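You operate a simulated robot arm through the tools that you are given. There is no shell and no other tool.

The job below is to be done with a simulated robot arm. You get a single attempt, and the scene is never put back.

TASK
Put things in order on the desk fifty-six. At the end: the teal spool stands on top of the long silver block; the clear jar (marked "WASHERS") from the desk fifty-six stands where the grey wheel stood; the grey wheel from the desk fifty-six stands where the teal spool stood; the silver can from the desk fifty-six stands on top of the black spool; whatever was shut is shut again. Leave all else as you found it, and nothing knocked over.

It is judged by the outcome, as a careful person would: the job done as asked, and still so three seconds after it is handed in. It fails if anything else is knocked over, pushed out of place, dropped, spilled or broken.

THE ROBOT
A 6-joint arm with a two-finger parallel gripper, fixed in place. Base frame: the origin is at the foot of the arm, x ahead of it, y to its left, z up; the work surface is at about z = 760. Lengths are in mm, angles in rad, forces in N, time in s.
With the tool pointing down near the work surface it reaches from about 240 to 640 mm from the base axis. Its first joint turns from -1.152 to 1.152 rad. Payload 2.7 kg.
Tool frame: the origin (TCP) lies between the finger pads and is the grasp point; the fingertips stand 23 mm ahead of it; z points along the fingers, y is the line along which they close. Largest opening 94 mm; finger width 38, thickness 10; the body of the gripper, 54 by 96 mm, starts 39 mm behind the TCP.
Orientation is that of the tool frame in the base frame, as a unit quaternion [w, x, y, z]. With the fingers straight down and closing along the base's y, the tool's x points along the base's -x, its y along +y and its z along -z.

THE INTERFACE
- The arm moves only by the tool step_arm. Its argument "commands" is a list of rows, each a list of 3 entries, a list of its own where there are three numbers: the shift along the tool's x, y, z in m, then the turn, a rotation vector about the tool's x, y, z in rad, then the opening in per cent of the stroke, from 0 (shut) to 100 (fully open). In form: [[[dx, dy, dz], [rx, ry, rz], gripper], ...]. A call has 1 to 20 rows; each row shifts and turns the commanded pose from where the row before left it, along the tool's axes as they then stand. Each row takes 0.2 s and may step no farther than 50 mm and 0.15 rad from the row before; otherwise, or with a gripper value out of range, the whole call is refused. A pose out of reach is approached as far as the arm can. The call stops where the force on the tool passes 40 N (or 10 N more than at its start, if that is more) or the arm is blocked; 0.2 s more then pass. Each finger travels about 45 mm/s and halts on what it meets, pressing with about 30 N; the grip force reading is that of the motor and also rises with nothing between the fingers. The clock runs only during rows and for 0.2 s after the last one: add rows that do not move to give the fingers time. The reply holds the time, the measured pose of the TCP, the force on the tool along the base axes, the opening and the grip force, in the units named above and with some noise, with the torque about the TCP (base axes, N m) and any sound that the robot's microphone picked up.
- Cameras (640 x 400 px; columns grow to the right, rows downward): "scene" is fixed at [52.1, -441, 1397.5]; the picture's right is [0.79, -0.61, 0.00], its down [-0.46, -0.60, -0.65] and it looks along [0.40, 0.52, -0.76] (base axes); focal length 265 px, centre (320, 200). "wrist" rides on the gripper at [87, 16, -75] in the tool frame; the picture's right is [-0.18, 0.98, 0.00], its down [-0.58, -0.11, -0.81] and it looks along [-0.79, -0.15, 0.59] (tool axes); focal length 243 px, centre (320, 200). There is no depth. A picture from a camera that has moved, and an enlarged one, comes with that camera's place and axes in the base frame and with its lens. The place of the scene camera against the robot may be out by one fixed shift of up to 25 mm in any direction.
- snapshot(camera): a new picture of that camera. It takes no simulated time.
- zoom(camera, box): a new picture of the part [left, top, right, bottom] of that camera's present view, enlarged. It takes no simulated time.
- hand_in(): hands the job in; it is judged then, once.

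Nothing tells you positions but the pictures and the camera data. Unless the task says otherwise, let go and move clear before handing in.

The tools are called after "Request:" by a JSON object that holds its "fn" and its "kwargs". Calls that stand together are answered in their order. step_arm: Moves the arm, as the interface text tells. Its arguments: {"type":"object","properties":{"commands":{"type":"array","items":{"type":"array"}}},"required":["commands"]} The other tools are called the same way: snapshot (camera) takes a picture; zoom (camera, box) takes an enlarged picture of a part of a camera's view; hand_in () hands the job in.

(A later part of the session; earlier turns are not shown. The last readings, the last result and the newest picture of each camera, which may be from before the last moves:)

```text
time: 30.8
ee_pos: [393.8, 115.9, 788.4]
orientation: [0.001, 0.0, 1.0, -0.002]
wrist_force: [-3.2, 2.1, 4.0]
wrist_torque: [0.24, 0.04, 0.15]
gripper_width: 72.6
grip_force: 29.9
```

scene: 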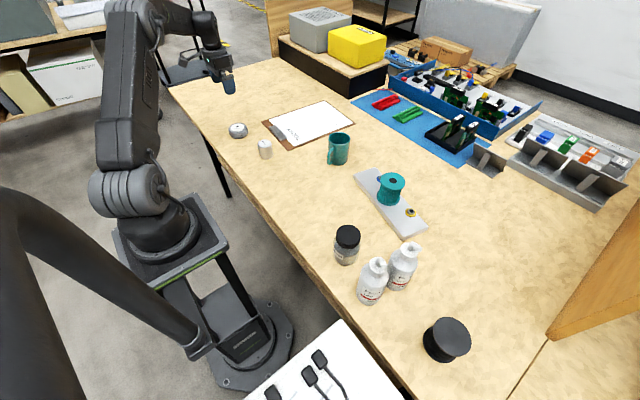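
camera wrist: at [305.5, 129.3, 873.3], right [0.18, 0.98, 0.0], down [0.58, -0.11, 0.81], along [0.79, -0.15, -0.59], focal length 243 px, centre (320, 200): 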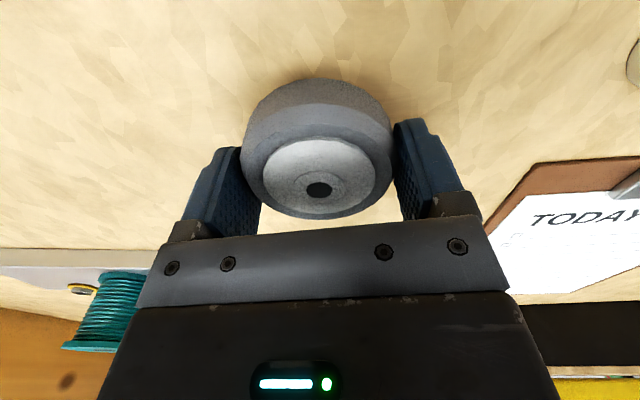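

The wheel has touched the desk (upward force 4 N). I'll open the fingers and check.

Request:
{"fn": "step_arm", "kwargs": {"commands": [[[0, 0, 0], [0, 0, 0], 82], [[0, 0, 0], [0, 0, 0], 90], [[0, 0, 0], [0, 0, 0], 100], [[0, 0, 0], [0, 0, 0], 100]]}}

Request:
{"fn": "zoom", "kwargs": {"camera": "wrist", "box": [180, 60, 460, 235]}}

Request:
{"fn": "zoom", "kwargs": {"camera": "scene", "box": [230, 100, 390, 200]}}

```text
time: 31.8
ee_pos: [393.1, 114.4, 787.9]
orientation: [0.001, 0.0, 1.0, -0.002]
wrist_force: [-0.3, -0.7, 0.3]
wrist_torque: [0.02, -0.03, 0.02]
gripper_width: 94.2
grip_force: 0.2
```

```text
2.29 times, centred on (320, 148) of wrist
camera zoom: at [307.2, 132.0, 861.8], right [0.18, 0.98, 0.0], down [0.58, -0.11, 0.81], along [0.79, -0.15, -0.59], focal length 555 px, centre (320, 320)
```

zoom: 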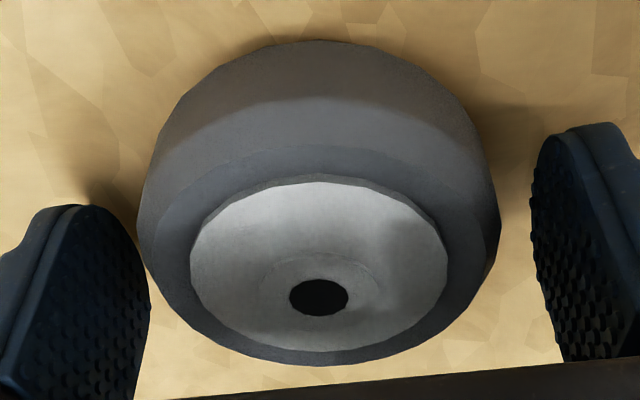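

```text
4.00 times, centred on (310, 150) of scene
camera zoom: at [52.1, -441.0, 1397.5], right [0.79, -0.61, 0.0], down [-0.46, -0.6, -0.65], along [0.4, 0.52, -0.76], focal length 1061 px, centre (360, 400)
```

zoom: 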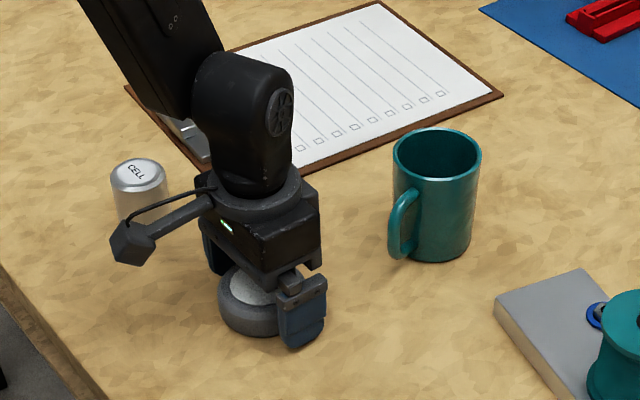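

The wheel stands free at the spool's old spot. I'll rise, verify, then travel to hover above the jar.

Request:
{"fn": "step_arm", "kwargs": {"commands": [[[0, 0, -0.02], [0, 0, 0], 100], [[0, 0, -0.04], [0, 0, 0], 100], [[0, 0, -0.04], [0, 0, 0], 100], [[0.0078, -0.0361, -0.009], [0, 0, 0], 100], [[0.0078, -0.0361, -0.009], [0, 0, 0], 100], [[0.0078, -0.0361, -0.009], [0, 0, 0], 100], [[0.0078, -0.0361, -0.009], [0, 0, 0], 100], [[0.0078, -0.0361, -0.009], [0, 0, 0], 100], [[0.0078, -0.0361, -0.009], [0, 0, 0], 100], [[0.0078, -0.0361, -0.009], [0, 0, 0], 100], [[0.0078, -0.0361, -0.009], [0, 0, 0], 100], [[0.0078, -0.0361, -0.009], [0, 0, 0], 100], [[0, 0, 0], [0, 0, 0], 100], [[0, 0, 0], [0, 0, 0], 100]]}}

Request:
{"fn": "snapshot", "kwargs": {"camera": "wrist"}}

Request:
{"fn": "snapshot", "kwargs": {"camera": "scene"}}

Request:
{"fn": "zoom", "kwargs": {"camera": "scene", "box": [200, 90, 360, 190]}}

```text
time: 34.8
ee_pos: [321.2, -208.1, 967.7]
orientation: [0.001, 0.0, 1.0, -0.002]
wrist_force: [-0.5, 0.2, -1.0]
wrist_torque: [0.01, -0.01, -0.01]
gripper_width: 94.0
grip_force: 0.0
```

```text
taken
camera wrist: at [236.0, -191.8, 1041.6], right [0.18, 0.98, 0.0], down [0.58, -0.11, 0.81], along [0.79, -0.15, -0.59], focal length 243 px, centre (320, 200)
```

wrist: 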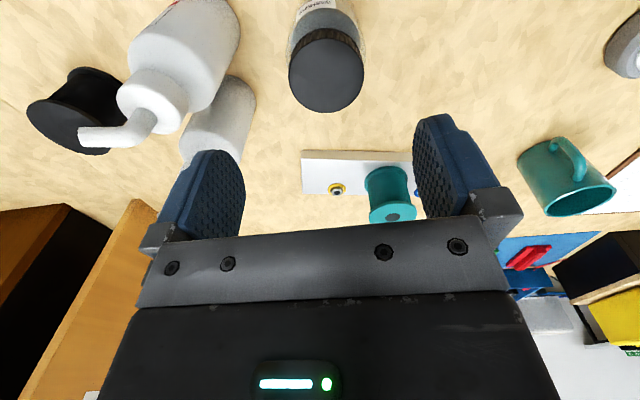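

```text
taken
```

scene: 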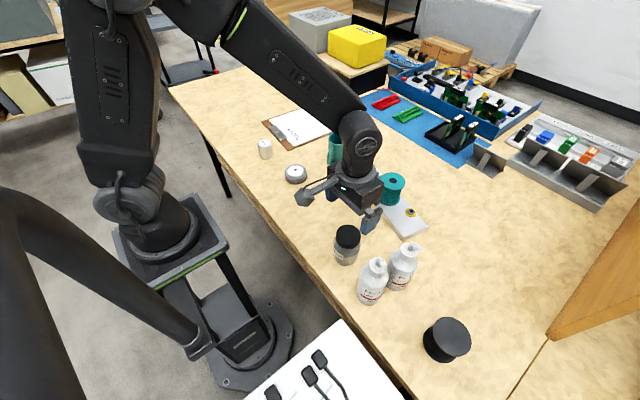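

```text
4.00 times, centred on (280, 140) of scene
camera zoom: at [52.1, -441.0, 1397.5], right [0.79, -0.61, 0.0], down [-0.46, -0.6, -0.65], along [0.4, 0.52, -0.76], focal length 1061 px, centre (480, 440)
```

zoom: 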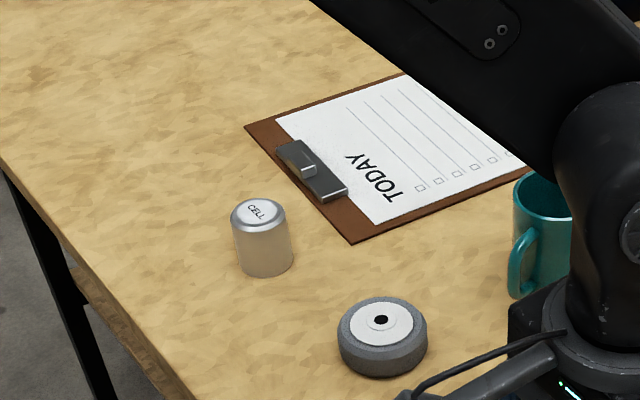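

The wheel sits exactly where the spool stood, as seen in the scene view. The jar's lid appears at (326,77) in the wrist view, so the jar is about (322,-204); I'll shift over it and lower a little.

Request:
{"fn": "step_arm", "kwargs": {"commands": [[[0, 0.0043, 0.02], [0, 0, 0], 100], [[0, 0, 0.02], [0, 0, 0], 100], [[0, 0, 0], [0, 0, 0], 100], [[0, 0, 0], [0, 0, 0], 100]]}}

Request:
{"fn": "snapshot", "kwargs": {"camera": "wrist"}}

Request:
{"fn": "zoom", "kwargs": {"camera": "scene", "box": [300, 190, 440, 310]}}

Request:
{"fn": "zoom", "kwargs": {"camera": "wrist", "box": [250, 0, 410, 120]}}

```text
time: 35.8
ee_pos: [320.9, -203.6, 927.9]
orientation: [0.001, 0.0, 1.0, -0.001]
wrist_force: [-0.2, 0.6, -1.0]
wrist_torque: [-0.04, -0.03, -0.05]
gripper_width: 94.2
grip_force: 0.0
```

```text
taken
camera wrist: at [236.0, -187.9, 1002.7], right [0.18, 0.98, 0.0], down [0.58, -0.11, 0.81], along [0.79, -0.15, -0.59], focal length 243 px, centre (320, 200)
```

wrist: 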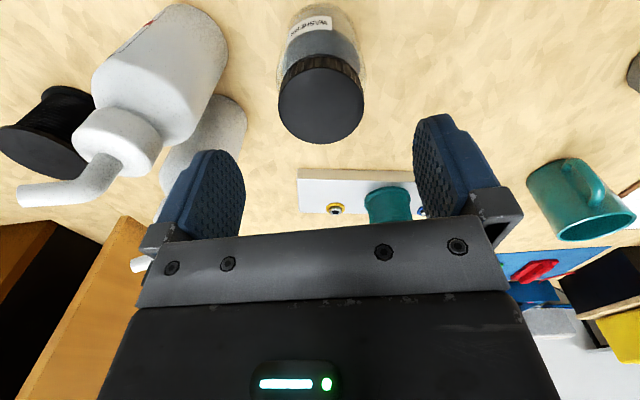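

```text
3.33 times, centred on (370, 250) of scene
camera zoom: at [52.1, -441.0, 1397.5], right [0.79, -0.61, 0.0], down [-0.46, -0.6, -0.65], along [0.4, 0.52, -0.76], focal length 884 px, centre (153, 33)
```

zoom: 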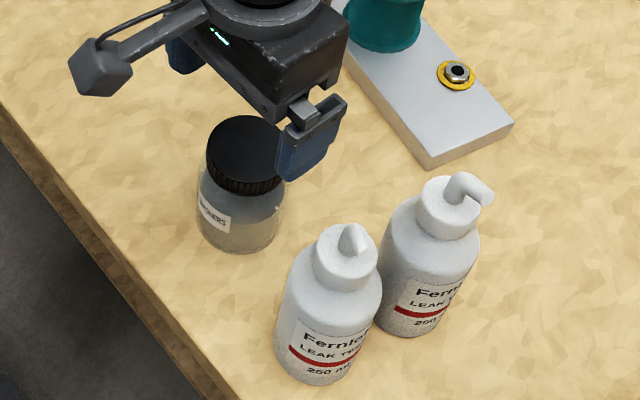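

```text
3.33 times, centred on (330, 60) of wrist
camera zoom: at [236.0, -187.9, 1002.7], right [0.18, 0.98, 0.0], down [0.58, -0.11, 0.81], along [0.79, -0.15, -0.59], focal length 809 px, centre (287, 667)
```

zoom: 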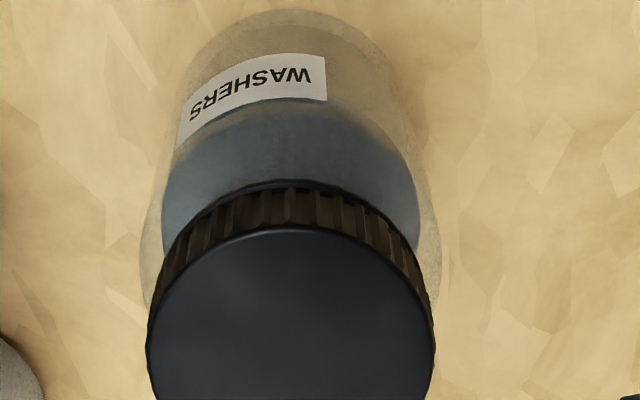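

The jar's lid top is at about z=871, centre about (322,-203), body about 62 mm wide, and the nearer bottle leaves about 20 mm to the finger. I'll narrow the opening slightly and lower in two stages.

Request:
{"fn": "step_arm", "kwargs": {"commands": [[[0, 0.0008, 0.015], [0, 0, 0], 90], [[0, 0, 0.016], [0, 0, 0], 90], [[0, 0, 0.016], [0, 0, 0], 90], [[0, 0, 0], [0, 0, 0], 90]]}}

Request:
{"fn": "snapshot", "kwargs": {"camera": "wrist"}}

Request:
{"fn": "zoom", "kwargs": {"camera": "scene", "box": [310, 190, 430, 310]}}

```text
time: 36.8
ee_pos: [322.8, -203.8, 884.3]
orientation: [0.001, 0.0, 1.0, -0.002]
wrist_force: [-0.4, 0.9, 0.8]
wrist_torque: [0.02, 0.03, 0.02]
gripper_width: 84.6
grip_force: 0.1
```

```text
taken
camera wrist: at [236.6, -187.4, 956.8], right [0.18, 0.98, 0.0], down [0.58, -0.11, 0.81], along [0.79, -0.15, -0.59], focal length 243 px, centre (320, 200)
```

wrist: 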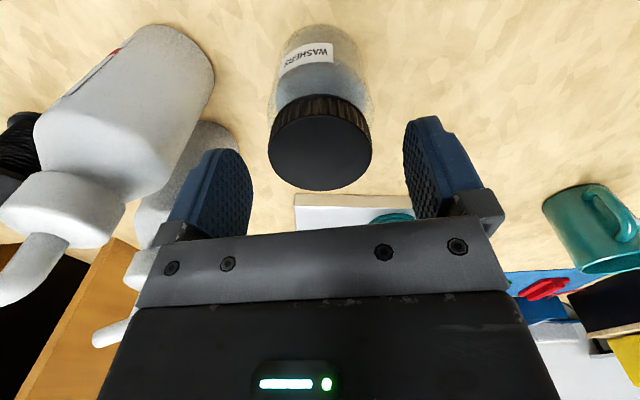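

```text
3.33 times, centred on (370, 250) of scene
camera zoom: at [52.2, -441.0, 1397.5], right [0.79, -0.61, 0.0], down [-0.46, -0.6, -0.65], along [0.4, 0.52, -0.76], focal length 884 px, centre (153, 33)
```

zoom: 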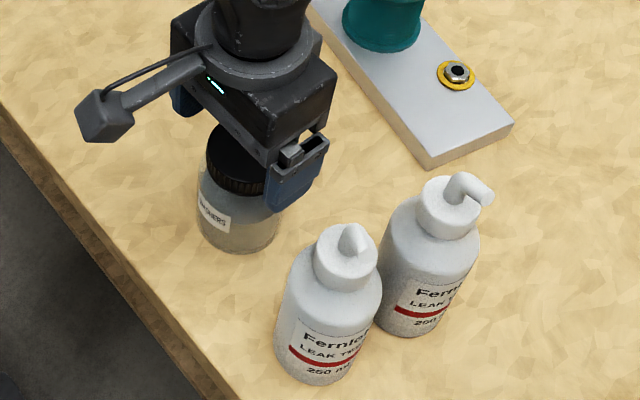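

Well centred on the lid (columns 268–372). I'll lower to grip the glass body below the lid while keeping the palm clear of the lid top.

Request:
{"fn": "step_arm", "kwargs": {"commands": [[[0, 0, 0.014], [0, 0, 0], 90], [[0, 0, 0.014], [0, 0, 0], 90], [[0, 0, 0.014], [0, 0, 0], 90], [[0, 0, 0], [0, 0, 0], 90], [[0, 0, 0], [0, 0, 0], 90]]}}

Request:
{"fn": "snapshot", "kwargs": {"camera": "wrist"}}

Request:
{"fn": "zoom", "kwargs": {"camera": "scene", "box": [310, 190, 430, 310]}}

```text
time: 38.0
ee_pos: [323.4, -202.2, 842.1]
orientation: [0.0, 0.0, 1.0, -0.002]
wrist_force: [0.3, -0.3, 0.2]
wrist_torque: [-0.02, 0.0, -0.02]
gripper_width: 84.6
grip_force: 0.1
```

```text
taken
camera wrist: at [237.5, -186.5, 915.4], right [0.18, 0.98, 0.0], down [0.58, -0.11, 0.81], along [0.79, -0.15, -0.59], focal length 243 px, centre (320, 200)
```

wrist: 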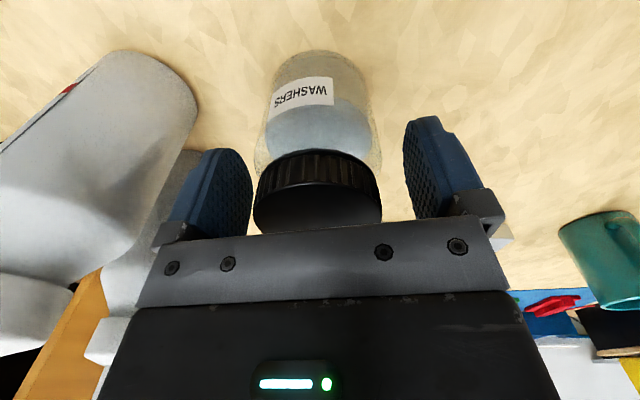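

```text
3.33 times, centred on (370, 250) of scene
camera zoom: at [52.1, -441.0, 1397.5], right [0.79, -0.61, 0.0], down [-0.46, -0.6, -0.65], along [0.4, 0.52, -0.76], focal length 884 px, centre (153, 33)
```

zoom: 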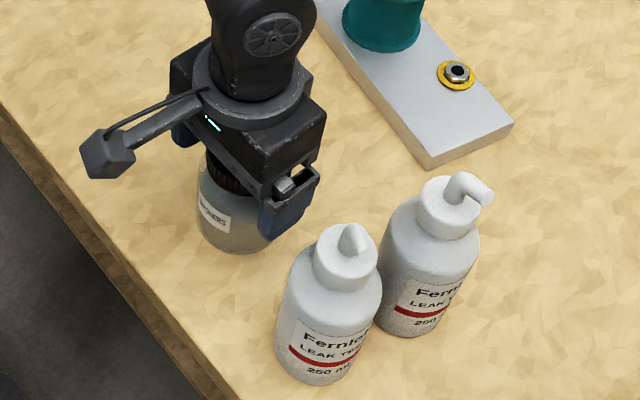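

The fingers straddle the jar body below the lid with the palm about 10 mm above it. I'll close.

Request:
{"fn": "step_arm", "kwargs": {"commands": [[[0, 0, 0], [0, 0, 0], 70], [[0, 0, 0], [0, 0, 0], 50], [[0, 0, 0], [0, 0, 0], 50], [[0, 0, 0], [0, 0, 0], 50], [[0, 0, 0], [0, 0, 0], 50]]}}

Request:
{"fn": "snapshot", "kwargs": {"camera": "wrist"}}

```text
time: 39.2
ee_pos: [323.1, -203.2, 841.7]
orientation: [0.001, 0.0, 1.0, -0.002]
wrist_force: [0.3, -1.3, 0.0]
wrist_torque: [-0.05, -0.08, -0.03]
gripper_width: 66.8
grip_force: 29.9
```

```text
taken
camera wrist: at [237.5, -186.5, 915.5], right [0.18, 0.98, 0.0], down [0.58, -0.11, 0.81], along [0.79, -0.15, -0.59], focal length 243 px, centre (320, 200)
```

wrist: 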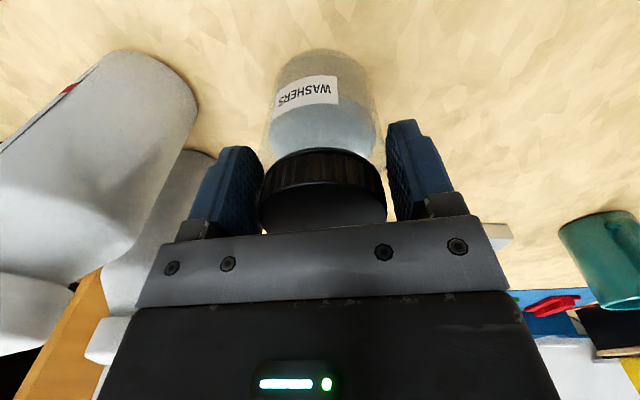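

The jar is held by its glass body (66.8 mm). I'll lift it straight up 110 mm.

Request:
{"fn": "step_arm", "kwargs": {"commands": [[[0, 0, -0.008], [0, 0, 0], 50], [[0, 0, -0.02], [0, 0, 0], 50], [[0, 0, -0.035], [0, 0, 0], 50], [[0, 0, -0.035], [0, 0, 0], 50], [[0, 0, -0.012], [0, 0, 0], 50], [[0, 0, 0], [0, 0, 0], 50]]}}

Request:
{"fn": "snapshot", "kwargs": {"camera": "wrist"}}

Request:
{"fn": "zoom", "kwargs": {"camera": "scene", "box": [300, 150, 460, 310]}}

```text
time: 40.6
ee_pos: [322.6, -203.3, 951.2]
orientation: [0.001, 0.0, 1.0, -0.002]
wrist_force: [0.4, 0.6, -4.6]
wrist_torque: [-0.01, 0.04, 0.01]
gripper_width: 67.1
grip_force: 30.6
```

```text
taken
camera wrist: at [237.0, -187.0, 1024.6], right [0.18, 0.98, 0.0], down [0.58, -0.11, 0.81], along [0.79, -0.15, -0.59], focal length 243 px, centre (320, 200)
```

wrist: 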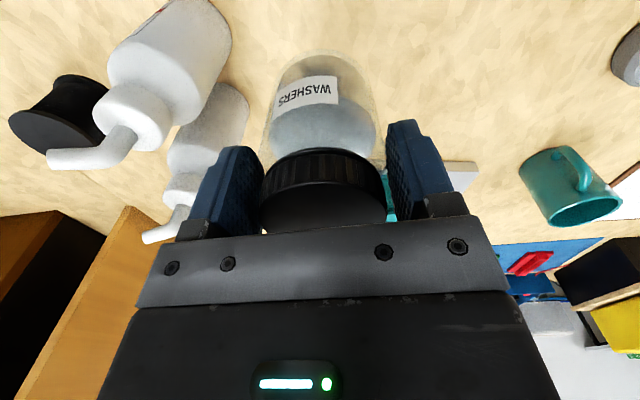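

```text
2.50 times, centred on (380, 230) of scene
camera zoom: at [52.2, -441.0, 1397.4], right [0.79, -0.61, 0.0], down [-0.46, -0.6, -0.65], along [0.4, 0.52, -0.76], focal length 663 px, centre (170, 125)
```

zoom: 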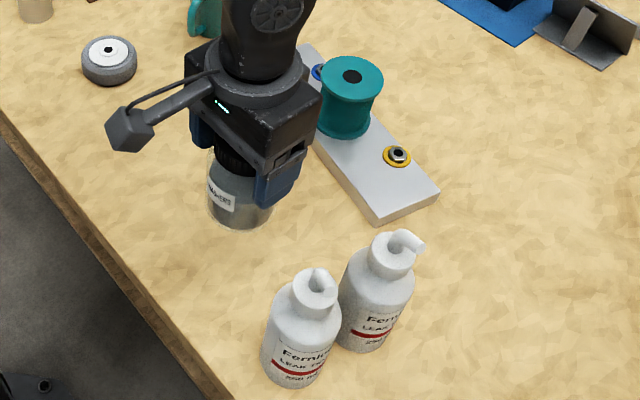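

The jar is lifted upright (4.6 N) and clear of everything. I'll carry it at height along y to the wheel's old spot with a gentle ramp.

Request:
{"fn": "step_arm", "kwargs": {"commands": [[[-0.0013, 0.01, 0], [0, 0, 0], 50], [[-0.0013, 0.022, 0], [0, 0, 0], 50], [[-0.0013, 0.032, 0], [0, 0, 0], 50], [[-0.0013, 0.03775, 0], [0, 0, 0], 50], [[-0.0013, 0.03775, 0], [0, 0, 0], 50], [[-0.0013, 0.03775, 0], [0, 0, 0], 50], [[-0.0013, 0.03775, 0], [0, 0, 0], 50], [[-0.0013, 0.03775, 0], [0, 0, 0], 50], [[-0.0013, 0.03775, 0], [0, 0, 0], 50], [[-0.0013, 0.03775, 0], [0, 0, 0], 50], [[-0.0013, 0.03775, 0], [0, 0, 0], 50], [[-0.0013, 0.03775, 0], [0, 0, 0], 50], [[-0.0013, 0.03775, 0], [0, 0, 0], 50], [[-0.0013, 0.03775, 0], [0, 0, 0], 50], [[-0.0013, 0.03775, 0], [0, 0, 0], 50], [[-0.0013, 0.03775, 0], [0, 0, 0], 50], [[-0.0013, 0.03775, 0], [0, 0, 0], 50], [[-0.0013, 0.032, 0], [0, 0, 0], 50], [[-0.0013, 0.022, 0], [0, 0, 0], 50], [[-0.0013, 0.01, 0], [0, 0, 0], 50]]}}

Request:
{"fn": "step_arm", "kwargs": {"commands": [[[0, 0, 0], [0, 0, 0], 50], [[0, 0, 0], [0, 0, 0], 50]]}}

Request:
{"fn": "snapshot", "kwargs": {"camera": "wrist"}}

Request:
{"fn": "snapshot", "kwargs": {"camera": "scene"}}

```text
time: 44.8
ee_pos: [350.3, 452.7, 947.5]
orientation: [0.0, 0.001, 1.0, -0.002]
wrist_force: [0.6, 0.2, -4.2]
wrist_torque: [-0.02, 0.03, -0.01]
gripper_width: 67.1
grip_force: 29.6
```

```text
time: 45.4
ee_pos: [349.4, 452.0, 948.0]
orientation: [0.0, 0.0, 1.0, -0.002]
wrist_force: [0.3, -0.3, -4.5]
wrist_torque: [0.0, 0.03, -0.01]
gripper_width: 66.9
grip_force: 30.1
```

```text
taken
camera wrist: at [262.6, 469.0, 1021.3], right [0.18, 0.98, 0.0], down [0.58, -0.11, 0.81], along [0.79, -0.15, -0.59], focal length 243 px, centre (320, 200)
```

wrist: 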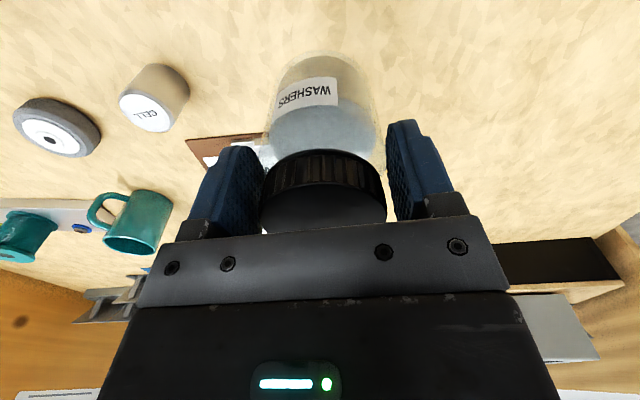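

```text
taken
```

scene: 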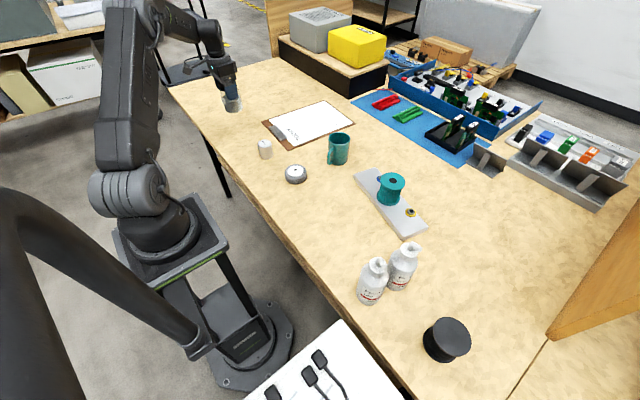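

Request:
{"fn": "zoom", "kwargs": {"camera": "wrist", "box": [220, 40, 420, 240]}}

```text
2.00 times, centred on (320, 140) of wrist
camera zoom: at [262.6, 469.0, 1021.3], right [0.18, 0.98, 0.0], down [0.58, -0.11, 0.81], along [0.79, -0.15, -0.59], focal length 485 px, centre (320, 320)
```

zoom: 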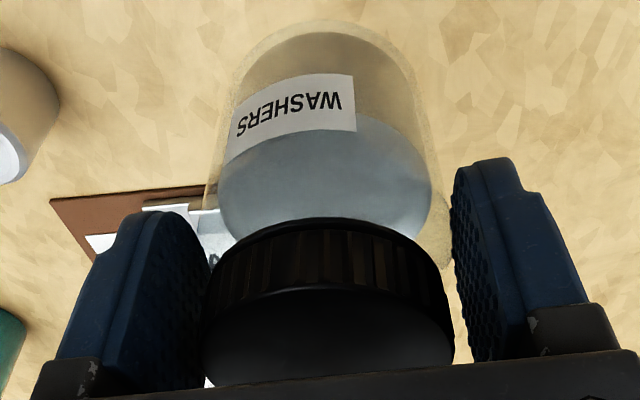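

Using the reported camera poses, triangulation gives the wheel's original centre as (351.0,455.3), and the jar in the grip is now at about (353.8,453.3). I'll correct by (−2.8,+2.0) and lower most of the way.

Request:
{"fn": "step_arm", "kwargs": {"commands": [[[0.0028, 0.002, 0.01], [0, 0, 0], 50], [[0, 0, 0.025], [0, 0, 0], 50], [[0, 0, 0.03], [0, 0, 0], 50], [[0, 0, 0.02], [0, 0, 0], 50], [[0, 0, 0.01], [0, 0, 0], 50], [[0, 0, 0], [0, 0, 0], 50], [[0, 0, 0], [0, 0, 0], 50]]}}

Request:
{"fn": "zoom", "kwargs": {"camera": "wrist", "box": [220, 40, 420, 240]}}

Request:
{"fn": "zoom", "kwargs": {"camera": "scene", "box": [200, 90, 300, 165]}}

```text
time: 47.0
ee_pos: [345.6, 456.3, 852.2]
orientation: [0.002, 0.0, 1.0, -0.002]
wrist_force: [-0.5, 0.0, -4.7]
wrist_torque: [0.0, 0.03, -0.03]
gripper_width: 66.6
grip_force: 30.7
```

```text
2.00 times, centred on (320, 140) of wrist
camera zoom: at [260.2, 472.5, 926.4], right [0.18, 0.98, 0.0], down [0.58, -0.11, 0.81], along [0.79, -0.15, -0.59], focal length 485 px, centre (320, 320)
```

zoom: 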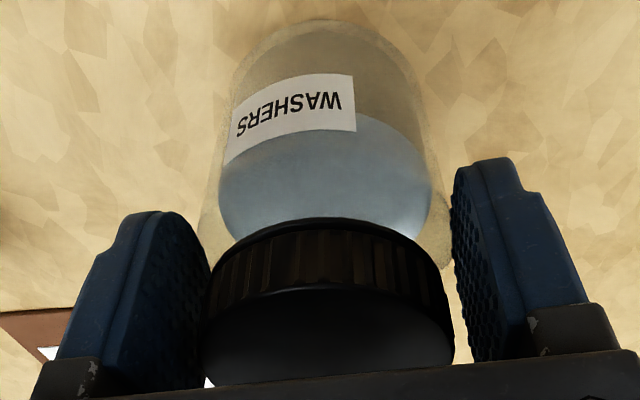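

```text
5.33 times, centred on (250, 128) of scene
camera zoom: at [52.2, -441.0, 1397.5], right [0.79, -0.61, 0.0], down [-0.46, -0.6, -0.65], along [0.4, 0.52, -0.76], focal length 1415 px, centre (693, 587)
```

zoom: 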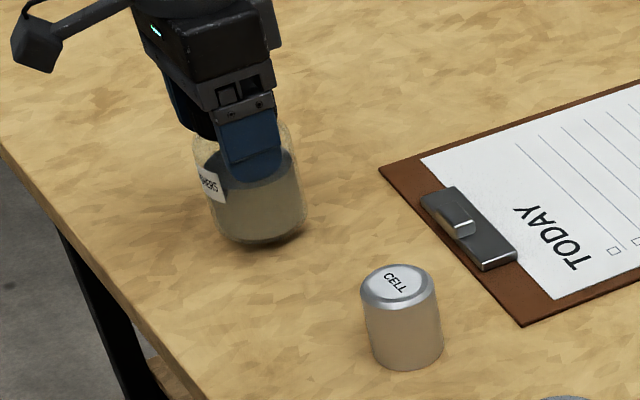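

About 11 mm to go; I'll trim the position by (−0.5,−1.5) mm and lower slowly to contact.

Request:
{"fn": "step_arm", "kwargs": {"commands": [[[0.0005, -0.0015, 0.004], [0, 0, 0], 50], [[0, 0, 0.004], [0, 0, 0], 50], [[0, 0, 0.001], [0, 0, 0], 50], [[0, 0, 0], [0, 0, 0], 50]]}}

Request:
{"fn": "step_arm", "kwargs": {"commands": [[[0, 0, 0.001], [0, 0, 0], 50], [[0, 0, 0], [0, 0, 0], 50]]}}

Request:
{"fn": "step_arm", "kwargs": {"commands": [[[0, 0, 0.001], [0, 0, 0], 50], [[0, 0, 0], [0, 0, 0], 50]]}}

Request:
{"fn": "zoom", "kwargs": {"camera": "wrist", "box": [220, 40, 420, 240]}}

```text
time: 48.0
ee_pos: [344.8, 454.3, 842.8]
orientation: [0.0, 0.0, 1.0, -0.001]
wrist_force: [0.0, -0.1, -3.9]
wrist_torque: [0.02, 0.05, 0.03]
gripper_width: 67.0
grip_force: 30.4
```

```text
time: 48.6
ee_pos: [345.0, 455.4, 843.7]
orientation: [0.0, 0.0, 1.0, -0.003]
wrist_force: [-0.7, 0.0, -4.7]
wrist_torque: [-0.03, 0.03, -0.03]
gripper_width: 66.7
grip_force: 29.8
```

```text
time: 49.2
ee_pos: [345.2, 454.7, 842.4]
orientation: [0.001, 0.001, 1.0, -0.003]
wrist_force: [1.0, 0.4, -4.1]
wrist_torque: [0.01, 0.03, -0.02]
gripper_width: 66.8
grip_force: 31.0
```

```text
2.00 times, centred on (320, 140) of wrist
camera zoom: at [259.4, 471.1, 915.8], right [0.18, 0.98, 0.0], down [0.58, -0.11, 0.81], along [0.79, -0.15, -0.59], focal length 485 px, centre (320, 320)
```

zoom: 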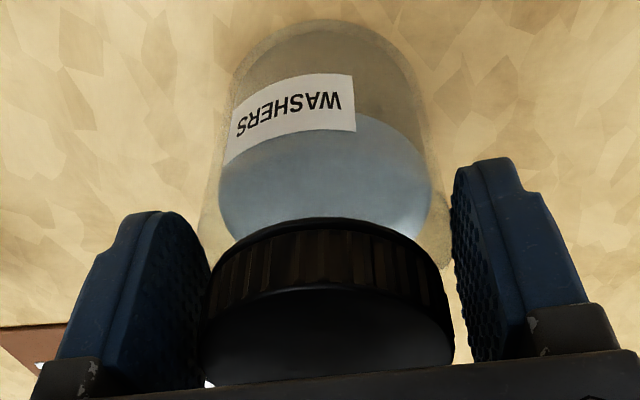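

Request:
{"fn": "step_arm", "kwargs": {"commands": [[[0, 0, 0.0008], [0, 0, 0], 50], [[0, 0, 0], [0, 0, 0], 50]]}}

Request:
{"fn": "step_arm", "kwargs": {"commands": [[[0, 0, 0.0006], [0, 0, 0], 50], [[0, 0, 0], [0, 0, 0], 50]]}}

```text
time: 49.8
ee_pos: [345.7, 454.6, 841.3]
orientation: [0.001, 0.0, 1.0, -0.001]
wrist_force: [-1.3, -0.6, 0.9]
wrist_torque: [-0.13, 0.0, -0.05]
gripper_width: 66.9
grip_force: 30.3
```

```text
time: 50.4
ee_pos: [345.2, 454.3, 840.7]
orientation: [0.002, 0.0, 1.0, -0.001]
wrist_force: [-2.0, -1.6, 10.0]
wrist_torque: [-0.32, 0.21, -0.08]
gripper_width: 67.0
grip_force: 30.3
```

The jar is on the desk (10 N upward). I'll open the fingers gently and check before rising.

Request:
{"fn": "step_arm", "kwargs": {"commands": [[[0, 0, 0], [0, 0, 0], 76], [[0, 0, 0], [0, 0, 0], 84], [[0, 0, 0], [0, 0, 0], 92], [[0, 0, 0], [0, 0, 0], 92]]}}

Request:
{"fn": "zoom", "kwargs": {"camera": "wrist", "box": [180, 40, 460, 240]}}

Request:
{"fn": "zoom", "kwargs": {"camera": "scene", "box": [200, 90, 300, 165]}}

```text
time: 51.4
ee_pos: [345.2, 454.3, 841.7]
orientation: [0.001, 0.0, 1.0, -0.002]
wrist_force: [0.4, 1.1, 0.5]
wrist_torque: [-0.03, -0.01, -0.01]
gripper_width: 86.3
grip_force: 0.0
```

```text
2.00 times, centred on (320, 140) of wrist
camera zoom: at [259.2, 470.7, 914.5], right [0.18, 0.98, 0.0], down [0.58, -0.11, 0.81], along [0.79, -0.15, -0.59], focal length 485 px, centre (320, 320)
```

zoom: 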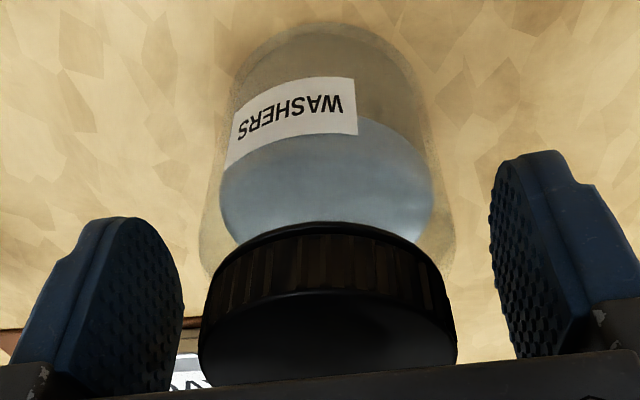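

```text
5.33 times, centred on (250, 128) of scene
camera zoom: at [52.1, -441.0, 1397.5], right [0.79, -0.61, 0.0], down [-0.46, -0.6, -0.65], along [0.4, 0.52, -0.76], focal length 1415 px, centre (693, 587)
```

zoom: 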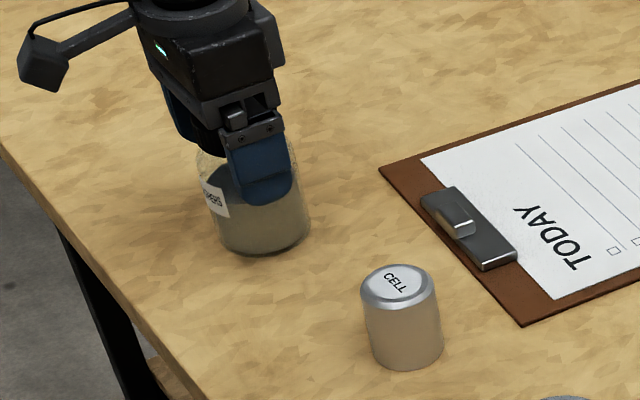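

The jar stands free on the wheel's old spot. I'll rise and move over the silver can at about (366,275).

Request:
{"fn": "step_arm", "kwargs": {"commands": [[[0, 0, -0.02], [0, 0, 0], 95], [[0, 0, -0.04], [0, 0, 0], 100], [[0, 0, -0.04], [0, 0, 0], 100], [[-0.004, -0.036, 0], [0, 0, 0], 100], [[-0.004, -0.036, 0], [0, 0, 0], 100], [[-0.004, -0.036, 0], [0, 0, 0], 100], [[-0.004, -0.036, 0], [0, 0, 0], 100], [[-0.004, -0.036, 0], [0, 0, 0], 100], [[0, 0, 0], [0, 0, 0], 100], [[0, 0, 0], [0, 0, 0], 100]]}}

Request:
{"fn": "snapshot", "kwargs": {"camera": "wrist"}}

Request:
{"fn": "zoom", "kwargs": {"camera": "scene", "box": [200, 80, 360, 200]}}

```text
time: 53.6
ee_pos: [364.9, 277.1, 942.3]
orientation: [0.001, 0.0, 1.0, -0.001]
wrist_force: [-0.2, -0.2, -0.1]
wrist_torque: [-0.02, 0.03, 0.01]
gripper_width: 94.0
grip_force: 0.1
```

```text
taken
camera wrist: at [280.6, 292.5, 1016.4], right [0.18, 0.98, 0.0], down [0.58, -0.11, 0.81], along [0.79, -0.15, -0.59], focal length 243 px, centre (320, 200)
```

wrist: 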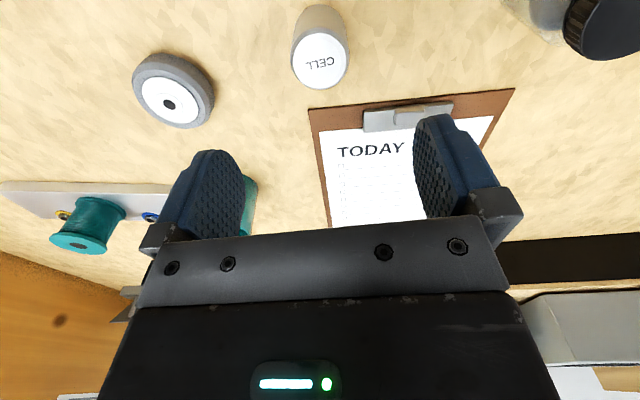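

```text
3.33 times, centred on (280, 140) of scene
camera zoom: at [52.1, -441.0, 1397.5], right [0.79, -0.61, 0.0], down [-0.46, -0.6, -0.65], along [0.4, 0.52, -0.76], focal length 884 px, centre (453, 400)
```

zoom: 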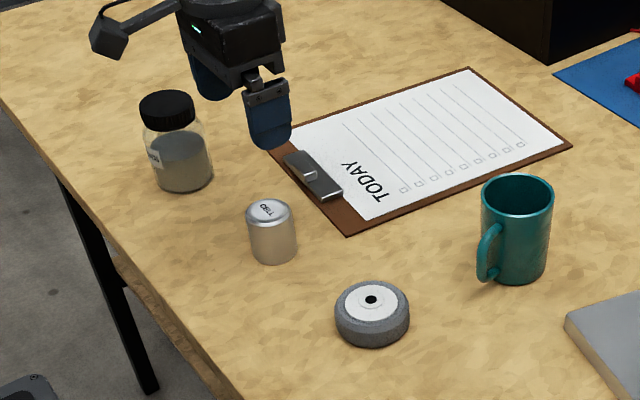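

The jar stands upright where the wheel was. The can's top is centred at column 320, about (371,276); I'll shift 3 mm ahead and lower.

Request:
{"fn": "step_arm", "kwargs": {"commands": [[[-0.003, 0, 0.025], [0, 0, 0], 100], [[0, 0, 0.03], [0, 0, 0], 100], [[0, 0, 0.015], [0, 0, 0], 90], [[0, 0, 0], [0, 0, 0], 80], [[0, 0, 0], [0, 0, 0], 80]]}}

Request:
{"fn": "snapshot", "kwargs": {"camera": "wrist"}}

Request:
{"fn": "zoom", "kwargs": {"camera": "wrist", "box": [240, 30, 400, 150]}}

```text
time: 54.8
ee_pos: [369.5, 274.8, 872.1]
orientation: [0.001, 0.0, 1.0, -0.002]
wrist_force: [-0.4, 0.5, 0.6]
wrist_torque: [0.02, 0.0, -0.01]
gripper_width: 75.3
grip_force: 0.1
```

```text
taken
camera wrist: at [283.1, 291.1, 945.7], right [0.18, 0.98, 0.0], down [0.58, -0.11, 0.81], along [0.79, -0.15, -0.59], focal length 243 px, centre (320, 200)
```

wrist: 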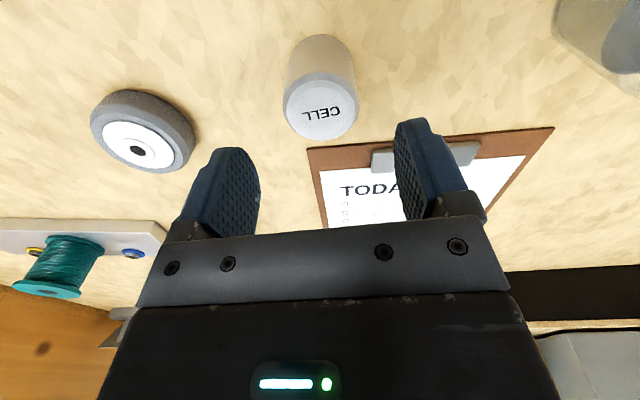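

```text
3.33 times, centred on (320, 90) of wrist
camera zoom: at [283.1, 291.1, 945.7], right [0.18, 0.98, 0.0], down [0.58, -0.11, 0.81], along [0.79, -0.15, -0.59], focal length 809 px, centre (320, 567)
```

zoom: 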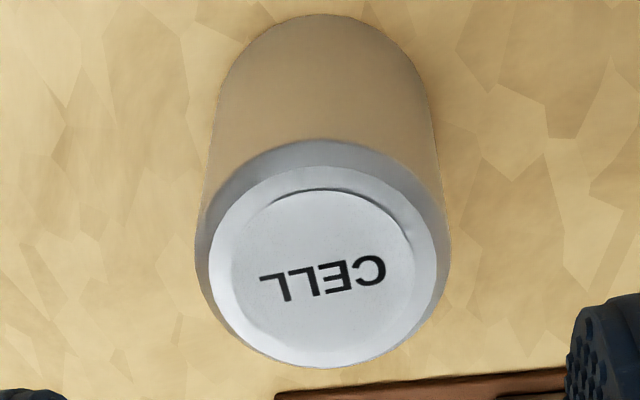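

The can is about 47 mm wide, top at z≈813, centred under the tool. I'll lower to grip at mid-upper height (TCP ≈ 795).

Request:
{"fn": "step_arm", "kwargs": {"commands": [[[-0.001, 0.0005, 0.025], [0, 0, 0], 80], [[0, 0, 0.025], [0, 0, 0], 80], [[0, 0, 0.02], [0, 0, 0], 80], [[0, 0, 0.006], [0, 0, 0], 80], [[0, 0, 0], [0, 0, 0], 80]]}}

Request:
{"fn": "snapshot", "kwargs": {"camera": "wrist"}}

Request:
{"fn": "zoom", "kwargs": {"camera": "scene", "box": [220, 90, 340, 190]}}

```text
time: 56.0
ee_pos: [370.4, 274.1, 794.7]
orientation: [0.001, 0.0, 1.0, -0.002]
wrist_force: [-0.2, -0.4, -0.1]
wrist_torque: [0.0, -0.02, 0.02]
gripper_width: 75.1
grip_force: 0.0
```

```text
taken
camera wrist: at [284.3, 290.6, 869.3], right [0.18, 0.98, 0.0], down [0.58, -0.11, 0.81], along [0.79, -0.15, -0.59], focal length 243 px, centre (320, 200)
```

wrist: 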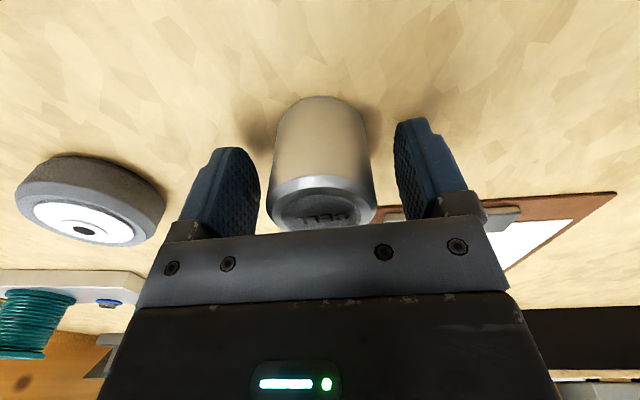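

```text
4.00 times, centred on (280, 140) of scene
camera zoom: at [52.1, -441.0, 1397.5], right [0.79, -0.61, 0.0], down [-0.46, -0.6, -0.65], along [0.4, 0.52, -0.76], focal length 1061 px, centre (480, 440)
```

zoom: 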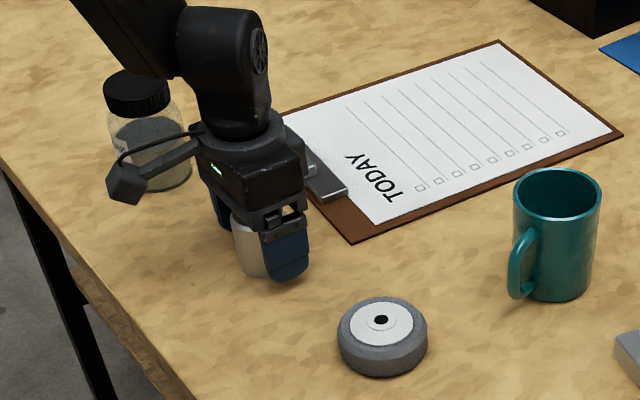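

The can is between the fingers, about 2 mm off centre. I'll close on it.

Request:
{"fn": "step_arm", "kwargs": {"commands": [[[0, 0.0018, 0], [0, 0, 0], 80], [[0, 0, 0], [0, 0, 0], 60], [[0, 0, 0], [0, 0, 0], 35], [[0, 0, 0], [0, 0, 0], 35], [[0, 0, 0], [0, 0, 0], 35], [[0, 0, 0], [0, 0, 0], 35]]}}

Request:
{"fn": "snapshot", "kwargs": {"camera": "wrist"}}

```text
time: 57.4
ee_pos: [369.6, 276.2, 796.1]
orientation: [0.001, 0.0, 1.0, -0.002]
wrist_force: [0.3, 0.9, -0.5]
wrist_torque: [0.0, 0.0, 0.02]
gripper_width: 46.8
grip_force: 30.3
```

```text
taken
camera wrist: at [284.2, 292.1, 869.6], right [0.18, 0.98, 0.0], down [0.58, -0.11, 0.81], along [0.79, -0.15, -0.59], focal length 243 px, centre (320, 200)
```

wrist: 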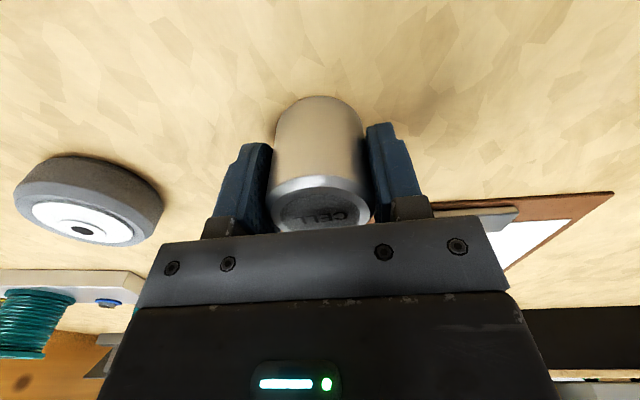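

The can is gripped (46.8 mm). I'll lift it high (TCP ≈ 1010) to pass well above the bottles, and look at the black spool closely in the scene view.

Request:
{"fn": "step_arm", "kwargs": {"commands": [[[0, 0, -0.01], [0, 0, 0], 35], [[0, 0, -0.025], [0, 0, 0], 35], [[0, 0, -0.04], [0, 0, 0], 35], [[0, 0, -0.045], [0, 0, 0], 35], [[0, 0, -0.045], [0, 0, 0], 35], [[0, 0, -0.035], [0, 0, 0], 35], [[0, 0, -0.015], [0, 0, 0], 35], [[0, 0, 0], [0, 0, 0], 35]]}}

Request:
{"fn": "snapshot", "kwargs": {"camera": "wrist"}}

Request:
{"fn": "zoom", "kwargs": {"camera": "scene", "box": [390, 290, 510, 380]}}

Request:
{"fn": "zoom", "kwargs": {"camera": "scene", "box": [340, 220, 480, 325]}}

```text
time: 59.2
ee_pos: [368.5, 277.1, 1010.5]
orientation: [0.001, 0.0, 1.0, -0.001]
wrist_force: [0.4, 0.1, -2.1]
wrist_torque: [0.01, 0.02, -0.01]
gripper_width: 46.7
grip_force: 30.4
```

```text
taken
camera wrist: at [282.6, 293.7, 1084.7], right [0.18, 0.98, 0.0], down [0.58, -0.11, 0.81], along [0.79, -0.15, -0.59], focal length 243 px, centre (320, 200)
```

wrist: 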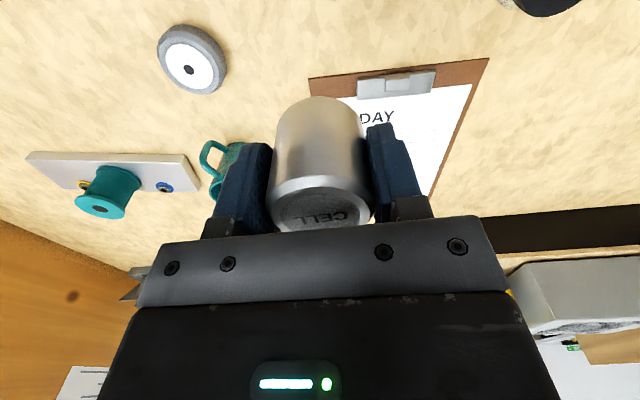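

```text
4.44 times, centred on (450, 335) of scene
camera zoom: at [52.2, -441.0, 1397.5], right [0.79, -0.61, 0.0], down [-0.46, -0.6, -0.65], along [0.4, 0.52, -0.76], focal length 1179 px, centre (-258, -400)
```

zoom: 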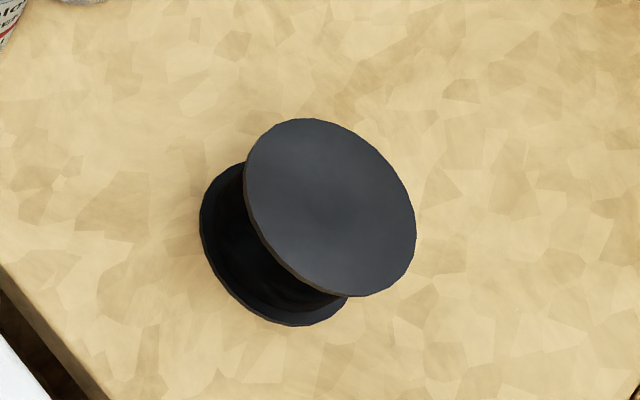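

```text
3.81 times, centred on (410, 272) of scene
camera zoom: at [52.2, -441.0, 1397.5], right [0.79, -0.61, 0.0], down [-0.46, -0.6, -0.65], along [0.4, 0.52, -0.76], focal length 1011 px, centre (-23, -76)
```

zoom: 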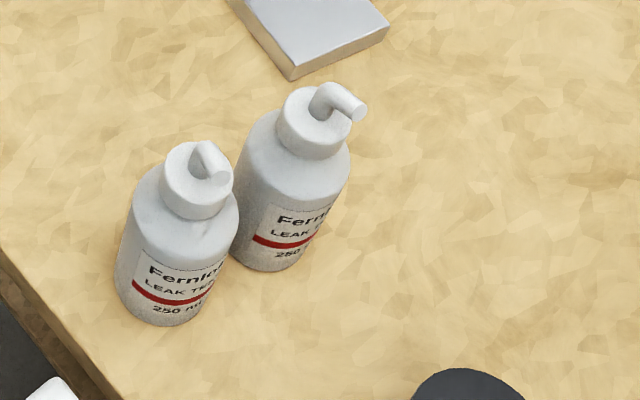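

The black spool's top is a flat disc. The bottles reach about z=935, so I'll carry the can with its bottom near z≈1000 toward (330,-300) and view the black spool from there.

Request:
{"fn": "step_arm", "kwargs": {"commands": [[[0.0023, -0.015, -0.002], [0, 0, 0], 35], [[0.0023, -0.025, -0.002], [0, 0, 0], 35], [[0.0023, -0.03675, -0.002], [0, 0, 0], 35], [[0.0023, -0.03675, -0.002], [0, 0, 0], 35], [[0.0023, -0.03675, -0.002], [0, 0, 0], 35], [[0.0023, -0.03675, -0.002], [0, 0, 0], 35], [[0.0023, -0.03675, -0.002], [0, 0, 0], 35], [[0.0023, -0.03675, -0.002], [0, 0, 0], 35], [[0.0023, -0.03675, -0.002], [0, 0, 0], 35], [[0.0023, -0.03675, -0.002], [0, 0, 0], 35], [[0.0023, -0.03675, -0.002], [0, 0, 0], 35], [[0.0023, -0.03675, -0.002], [0, 0, 0], 35], [[0.0023, -0.03675, -0.002], [0, 0, 0], 35], [[0.0023, -0.03675, -0.002], [0, 0, 0], 35], [[0.0023, -0.03675, -0.002], [0, 0, 0], 35], [[0.0023, -0.035, -0.002], [0, 0, 0], 35], [[0.0023, -0.025, -0.002], [0, 0, 0], 35], [[0, 0, 0], [0, 0, 0], 35], [[0, 0, 0], [0, 0, 0], 35]]}}

Request:
{"fn": "snapshot", "kwargs": {"camera": "wrist"}}

Request:
{"fn": "snapshot", "kwargs": {"camera": "scene"}}

Request:
{"fn": "zoom", "kwargs": {"camera": "wrist", "box": [100, 0, 260, 120]}}

```text
time: 63.2
ee_pos: [331.3, -299.3, 1047.1]
orientation: [0.001, 0.0, 1.0, -0.001]
wrist_force: [0.7, -0.5, -2.2]
wrist_torque: [0.01, -0.02, 0.0]
gripper_width: 47.2
grip_force: 30.3
```

```text
taken
camera wrist: at [245.1, -283.9, 1120.9], right [0.18, 0.98, 0.0], down [0.58, -0.11, 0.81], along [0.79, -0.15, -0.59], focal length 243 px, centre (320, 200)
```

wrist: 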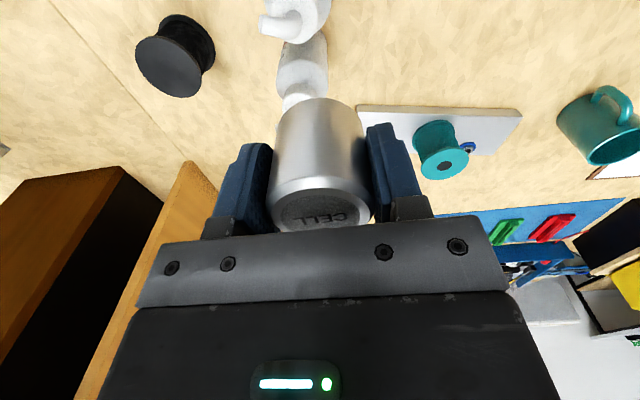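

```text
taken
```

scene: 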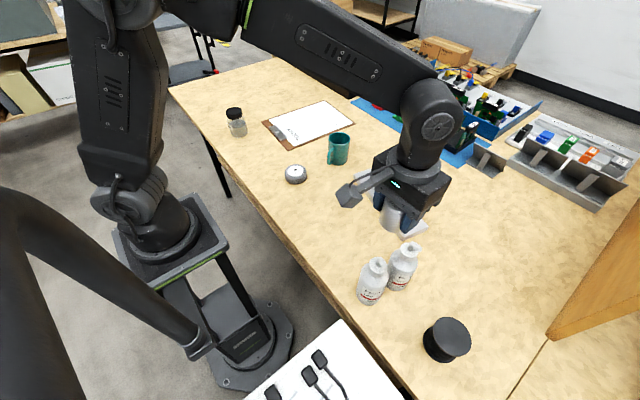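

```text
3.33 times, centred on (180, 60) of wrist
camera zoom: at [245.1, -283.9, 1120.9], right [0.18, 0.98, 0.0], down [0.58, -0.11, 0.81], along [0.79, -0.15, -0.59], focal length 809 px, centre (787, 667)
```

zoom: 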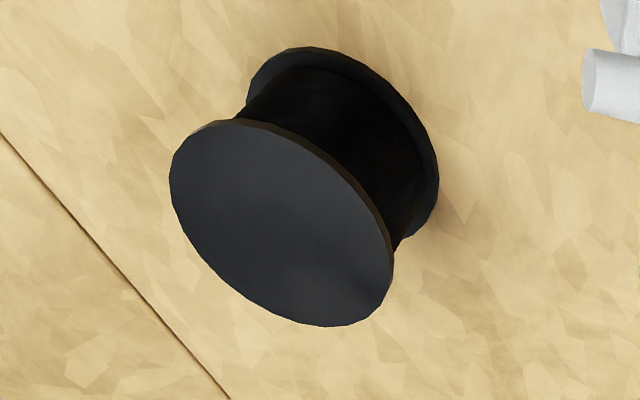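

The black spool is seen at about (354,-488), top z≈815–820. I'll move closer for a better fix, still above the bottles.

Request:
{"fn": "step_arm", "kwargs": {"commands": [[[0, -0.02, 0.005], [0, 0, 0], 35], [[0, -0.03, 0.01], [0, 0, 0], 35], [[0, -0.03, 0.015], [0, 0, 0], 35], [[0, -0.015, 0.015], [0, 0, 0], 35], [[0, 0, 0], [0, 0, 0], 35], [[0, 0, 0], [0, 0, 0], 35]]}}

Request:
{"fn": "snapshot", "kwargs": {"camera": "wrist"}}

Request:
{"fn": "zoom", "kwargs": {"camera": "wrist", "box": [160, 0, 320, 120]}}

```text
time: 64.6
ee_pos: [331.5, -396.8, 1003.3]
orientation: [0.001, 0.0, 1.0, -0.001]
wrist_force: [-0.3, -0.1, -1.9]
wrist_torque: [0.04, 0.01, 0.02]
gripper_width: 46.9
grip_force: 29.9
```

```text
taken
camera wrist: at [244.8, -380.1, 1077.0], right [0.18, 0.98, 0.0], down [0.58, -0.11, 0.81], along [0.79, -0.15, -0.59], focal length 243 px, centre (320, 200)
```

wrist: 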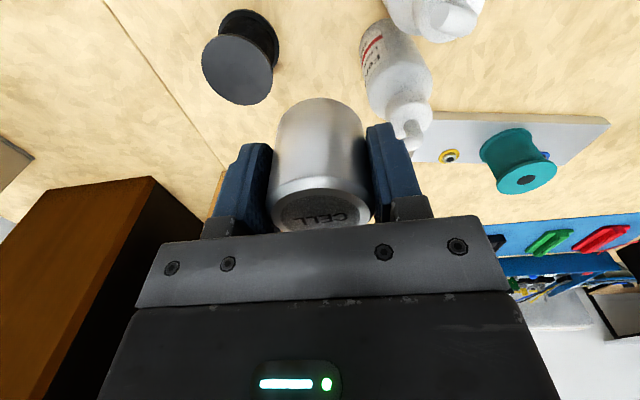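

```text
3.33 times, centred on (240, 60) of wrist
camera zoom: at [244.8, -380.1, 1077.0], right [0.18, 0.98, 0.0], down [0.58, -0.11, 0.81], along [0.79, -0.15, -0.59], focal length 809 px, centre (587, 667)
```

zoom: 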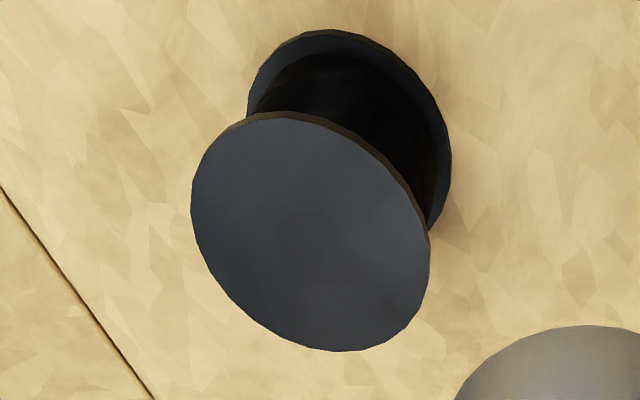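

Two views agree: the black spool's top centre is at (352.2,-484.6) with top z≈827. I'll move the can over it and descend partway.

Request:
{"fn": "step_arm", "kwargs": {"commands": [[[-0.0065, -0.022, 0], [0, 0, 0], 35], [[-0.0065, -0.036, 0], [0, 0, 0], 35], [[-0.0066, -0.0305, 0], [0, 0, 0], 35], [[0, 0, 0.02], [0, 0, 0], 35], [[0, 0, 0.035], [0, 0, 0], 35], [[0, 0, 0.035], [0, 0, 0], 35], [[0, 0, 0.01], [0, 0, 0], 35], [[0, 0, 0], [0, 0, 0], 35], [[0, 0, 0], [0, 0, 0], 35]]}}

Request:
{"fn": "snapshot", "kwargs": {"camera": "wrist"}}

Request:
{"fn": "zoom", "kwargs": {"camera": "scene", "box": [370, 230, 530, 390]}}

```text
time: 66.6
ee_pos: [349.0, -485.0, 900.2]
orientation: [0.002, 0.001, 1.0, -0.002]
wrist_force: [0.4, -0.1, -1.7]
wrist_torque: [0.02, 0.02, 0.0]
gripper_width: 47.1
grip_force: 29.7
```

```text
taken
camera wrist: at [263.1, -469.1, 973.9], right [0.18, 0.98, 0.0], down [0.58, -0.11, 0.81], along [0.79, -0.15, -0.59], focal length 243 px, centre (320, 200)
```

wrist: 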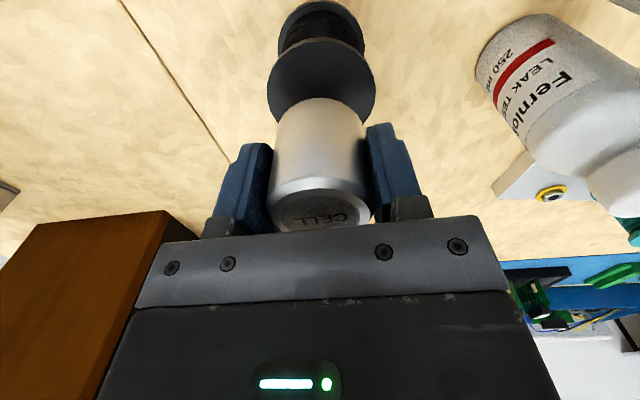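

```text
2.50 times, centred on (450, 310) of scene
camera zoom: at [52.2, -441.0, 1397.4], right [0.79, -0.61, 0.0], down [-0.46, -0.6, -0.65], along [0.4, 0.52, -0.76], focal length 663 px, centre (-5, -75)
```

zoom: 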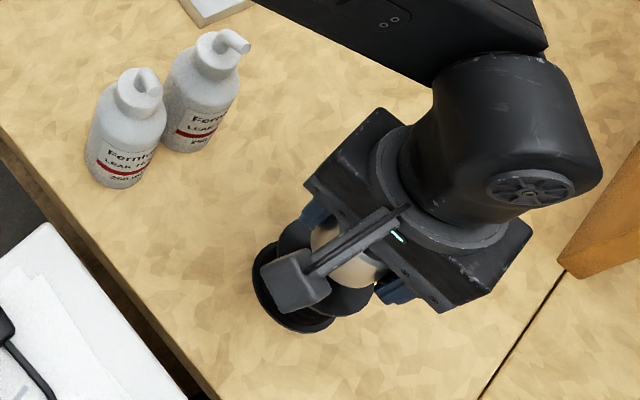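

Request:
{"fn": "zoom", "kwargs": {"camera": "wrist", "box": [240, 0, 400, 120]}}

```text
3.33 times, centred on (320, 60) of wrist
camera zoom: at [263.1, -469.1, 973.9], right [0.18, 0.98, 0.0], down [0.58, -0.11, 0.81], along [0.79, -0.15, -0.59], focal length 809 px, centre (320, 667)
```

zoom: 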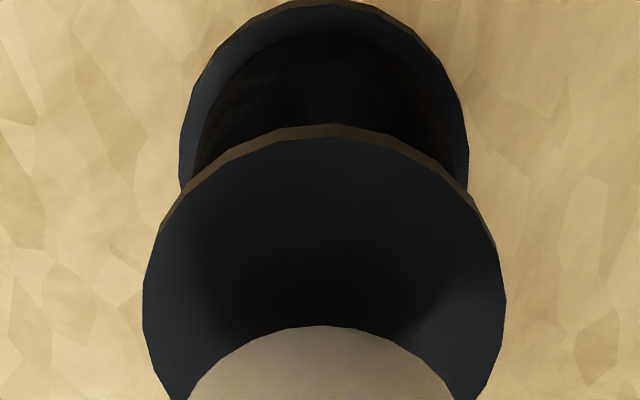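

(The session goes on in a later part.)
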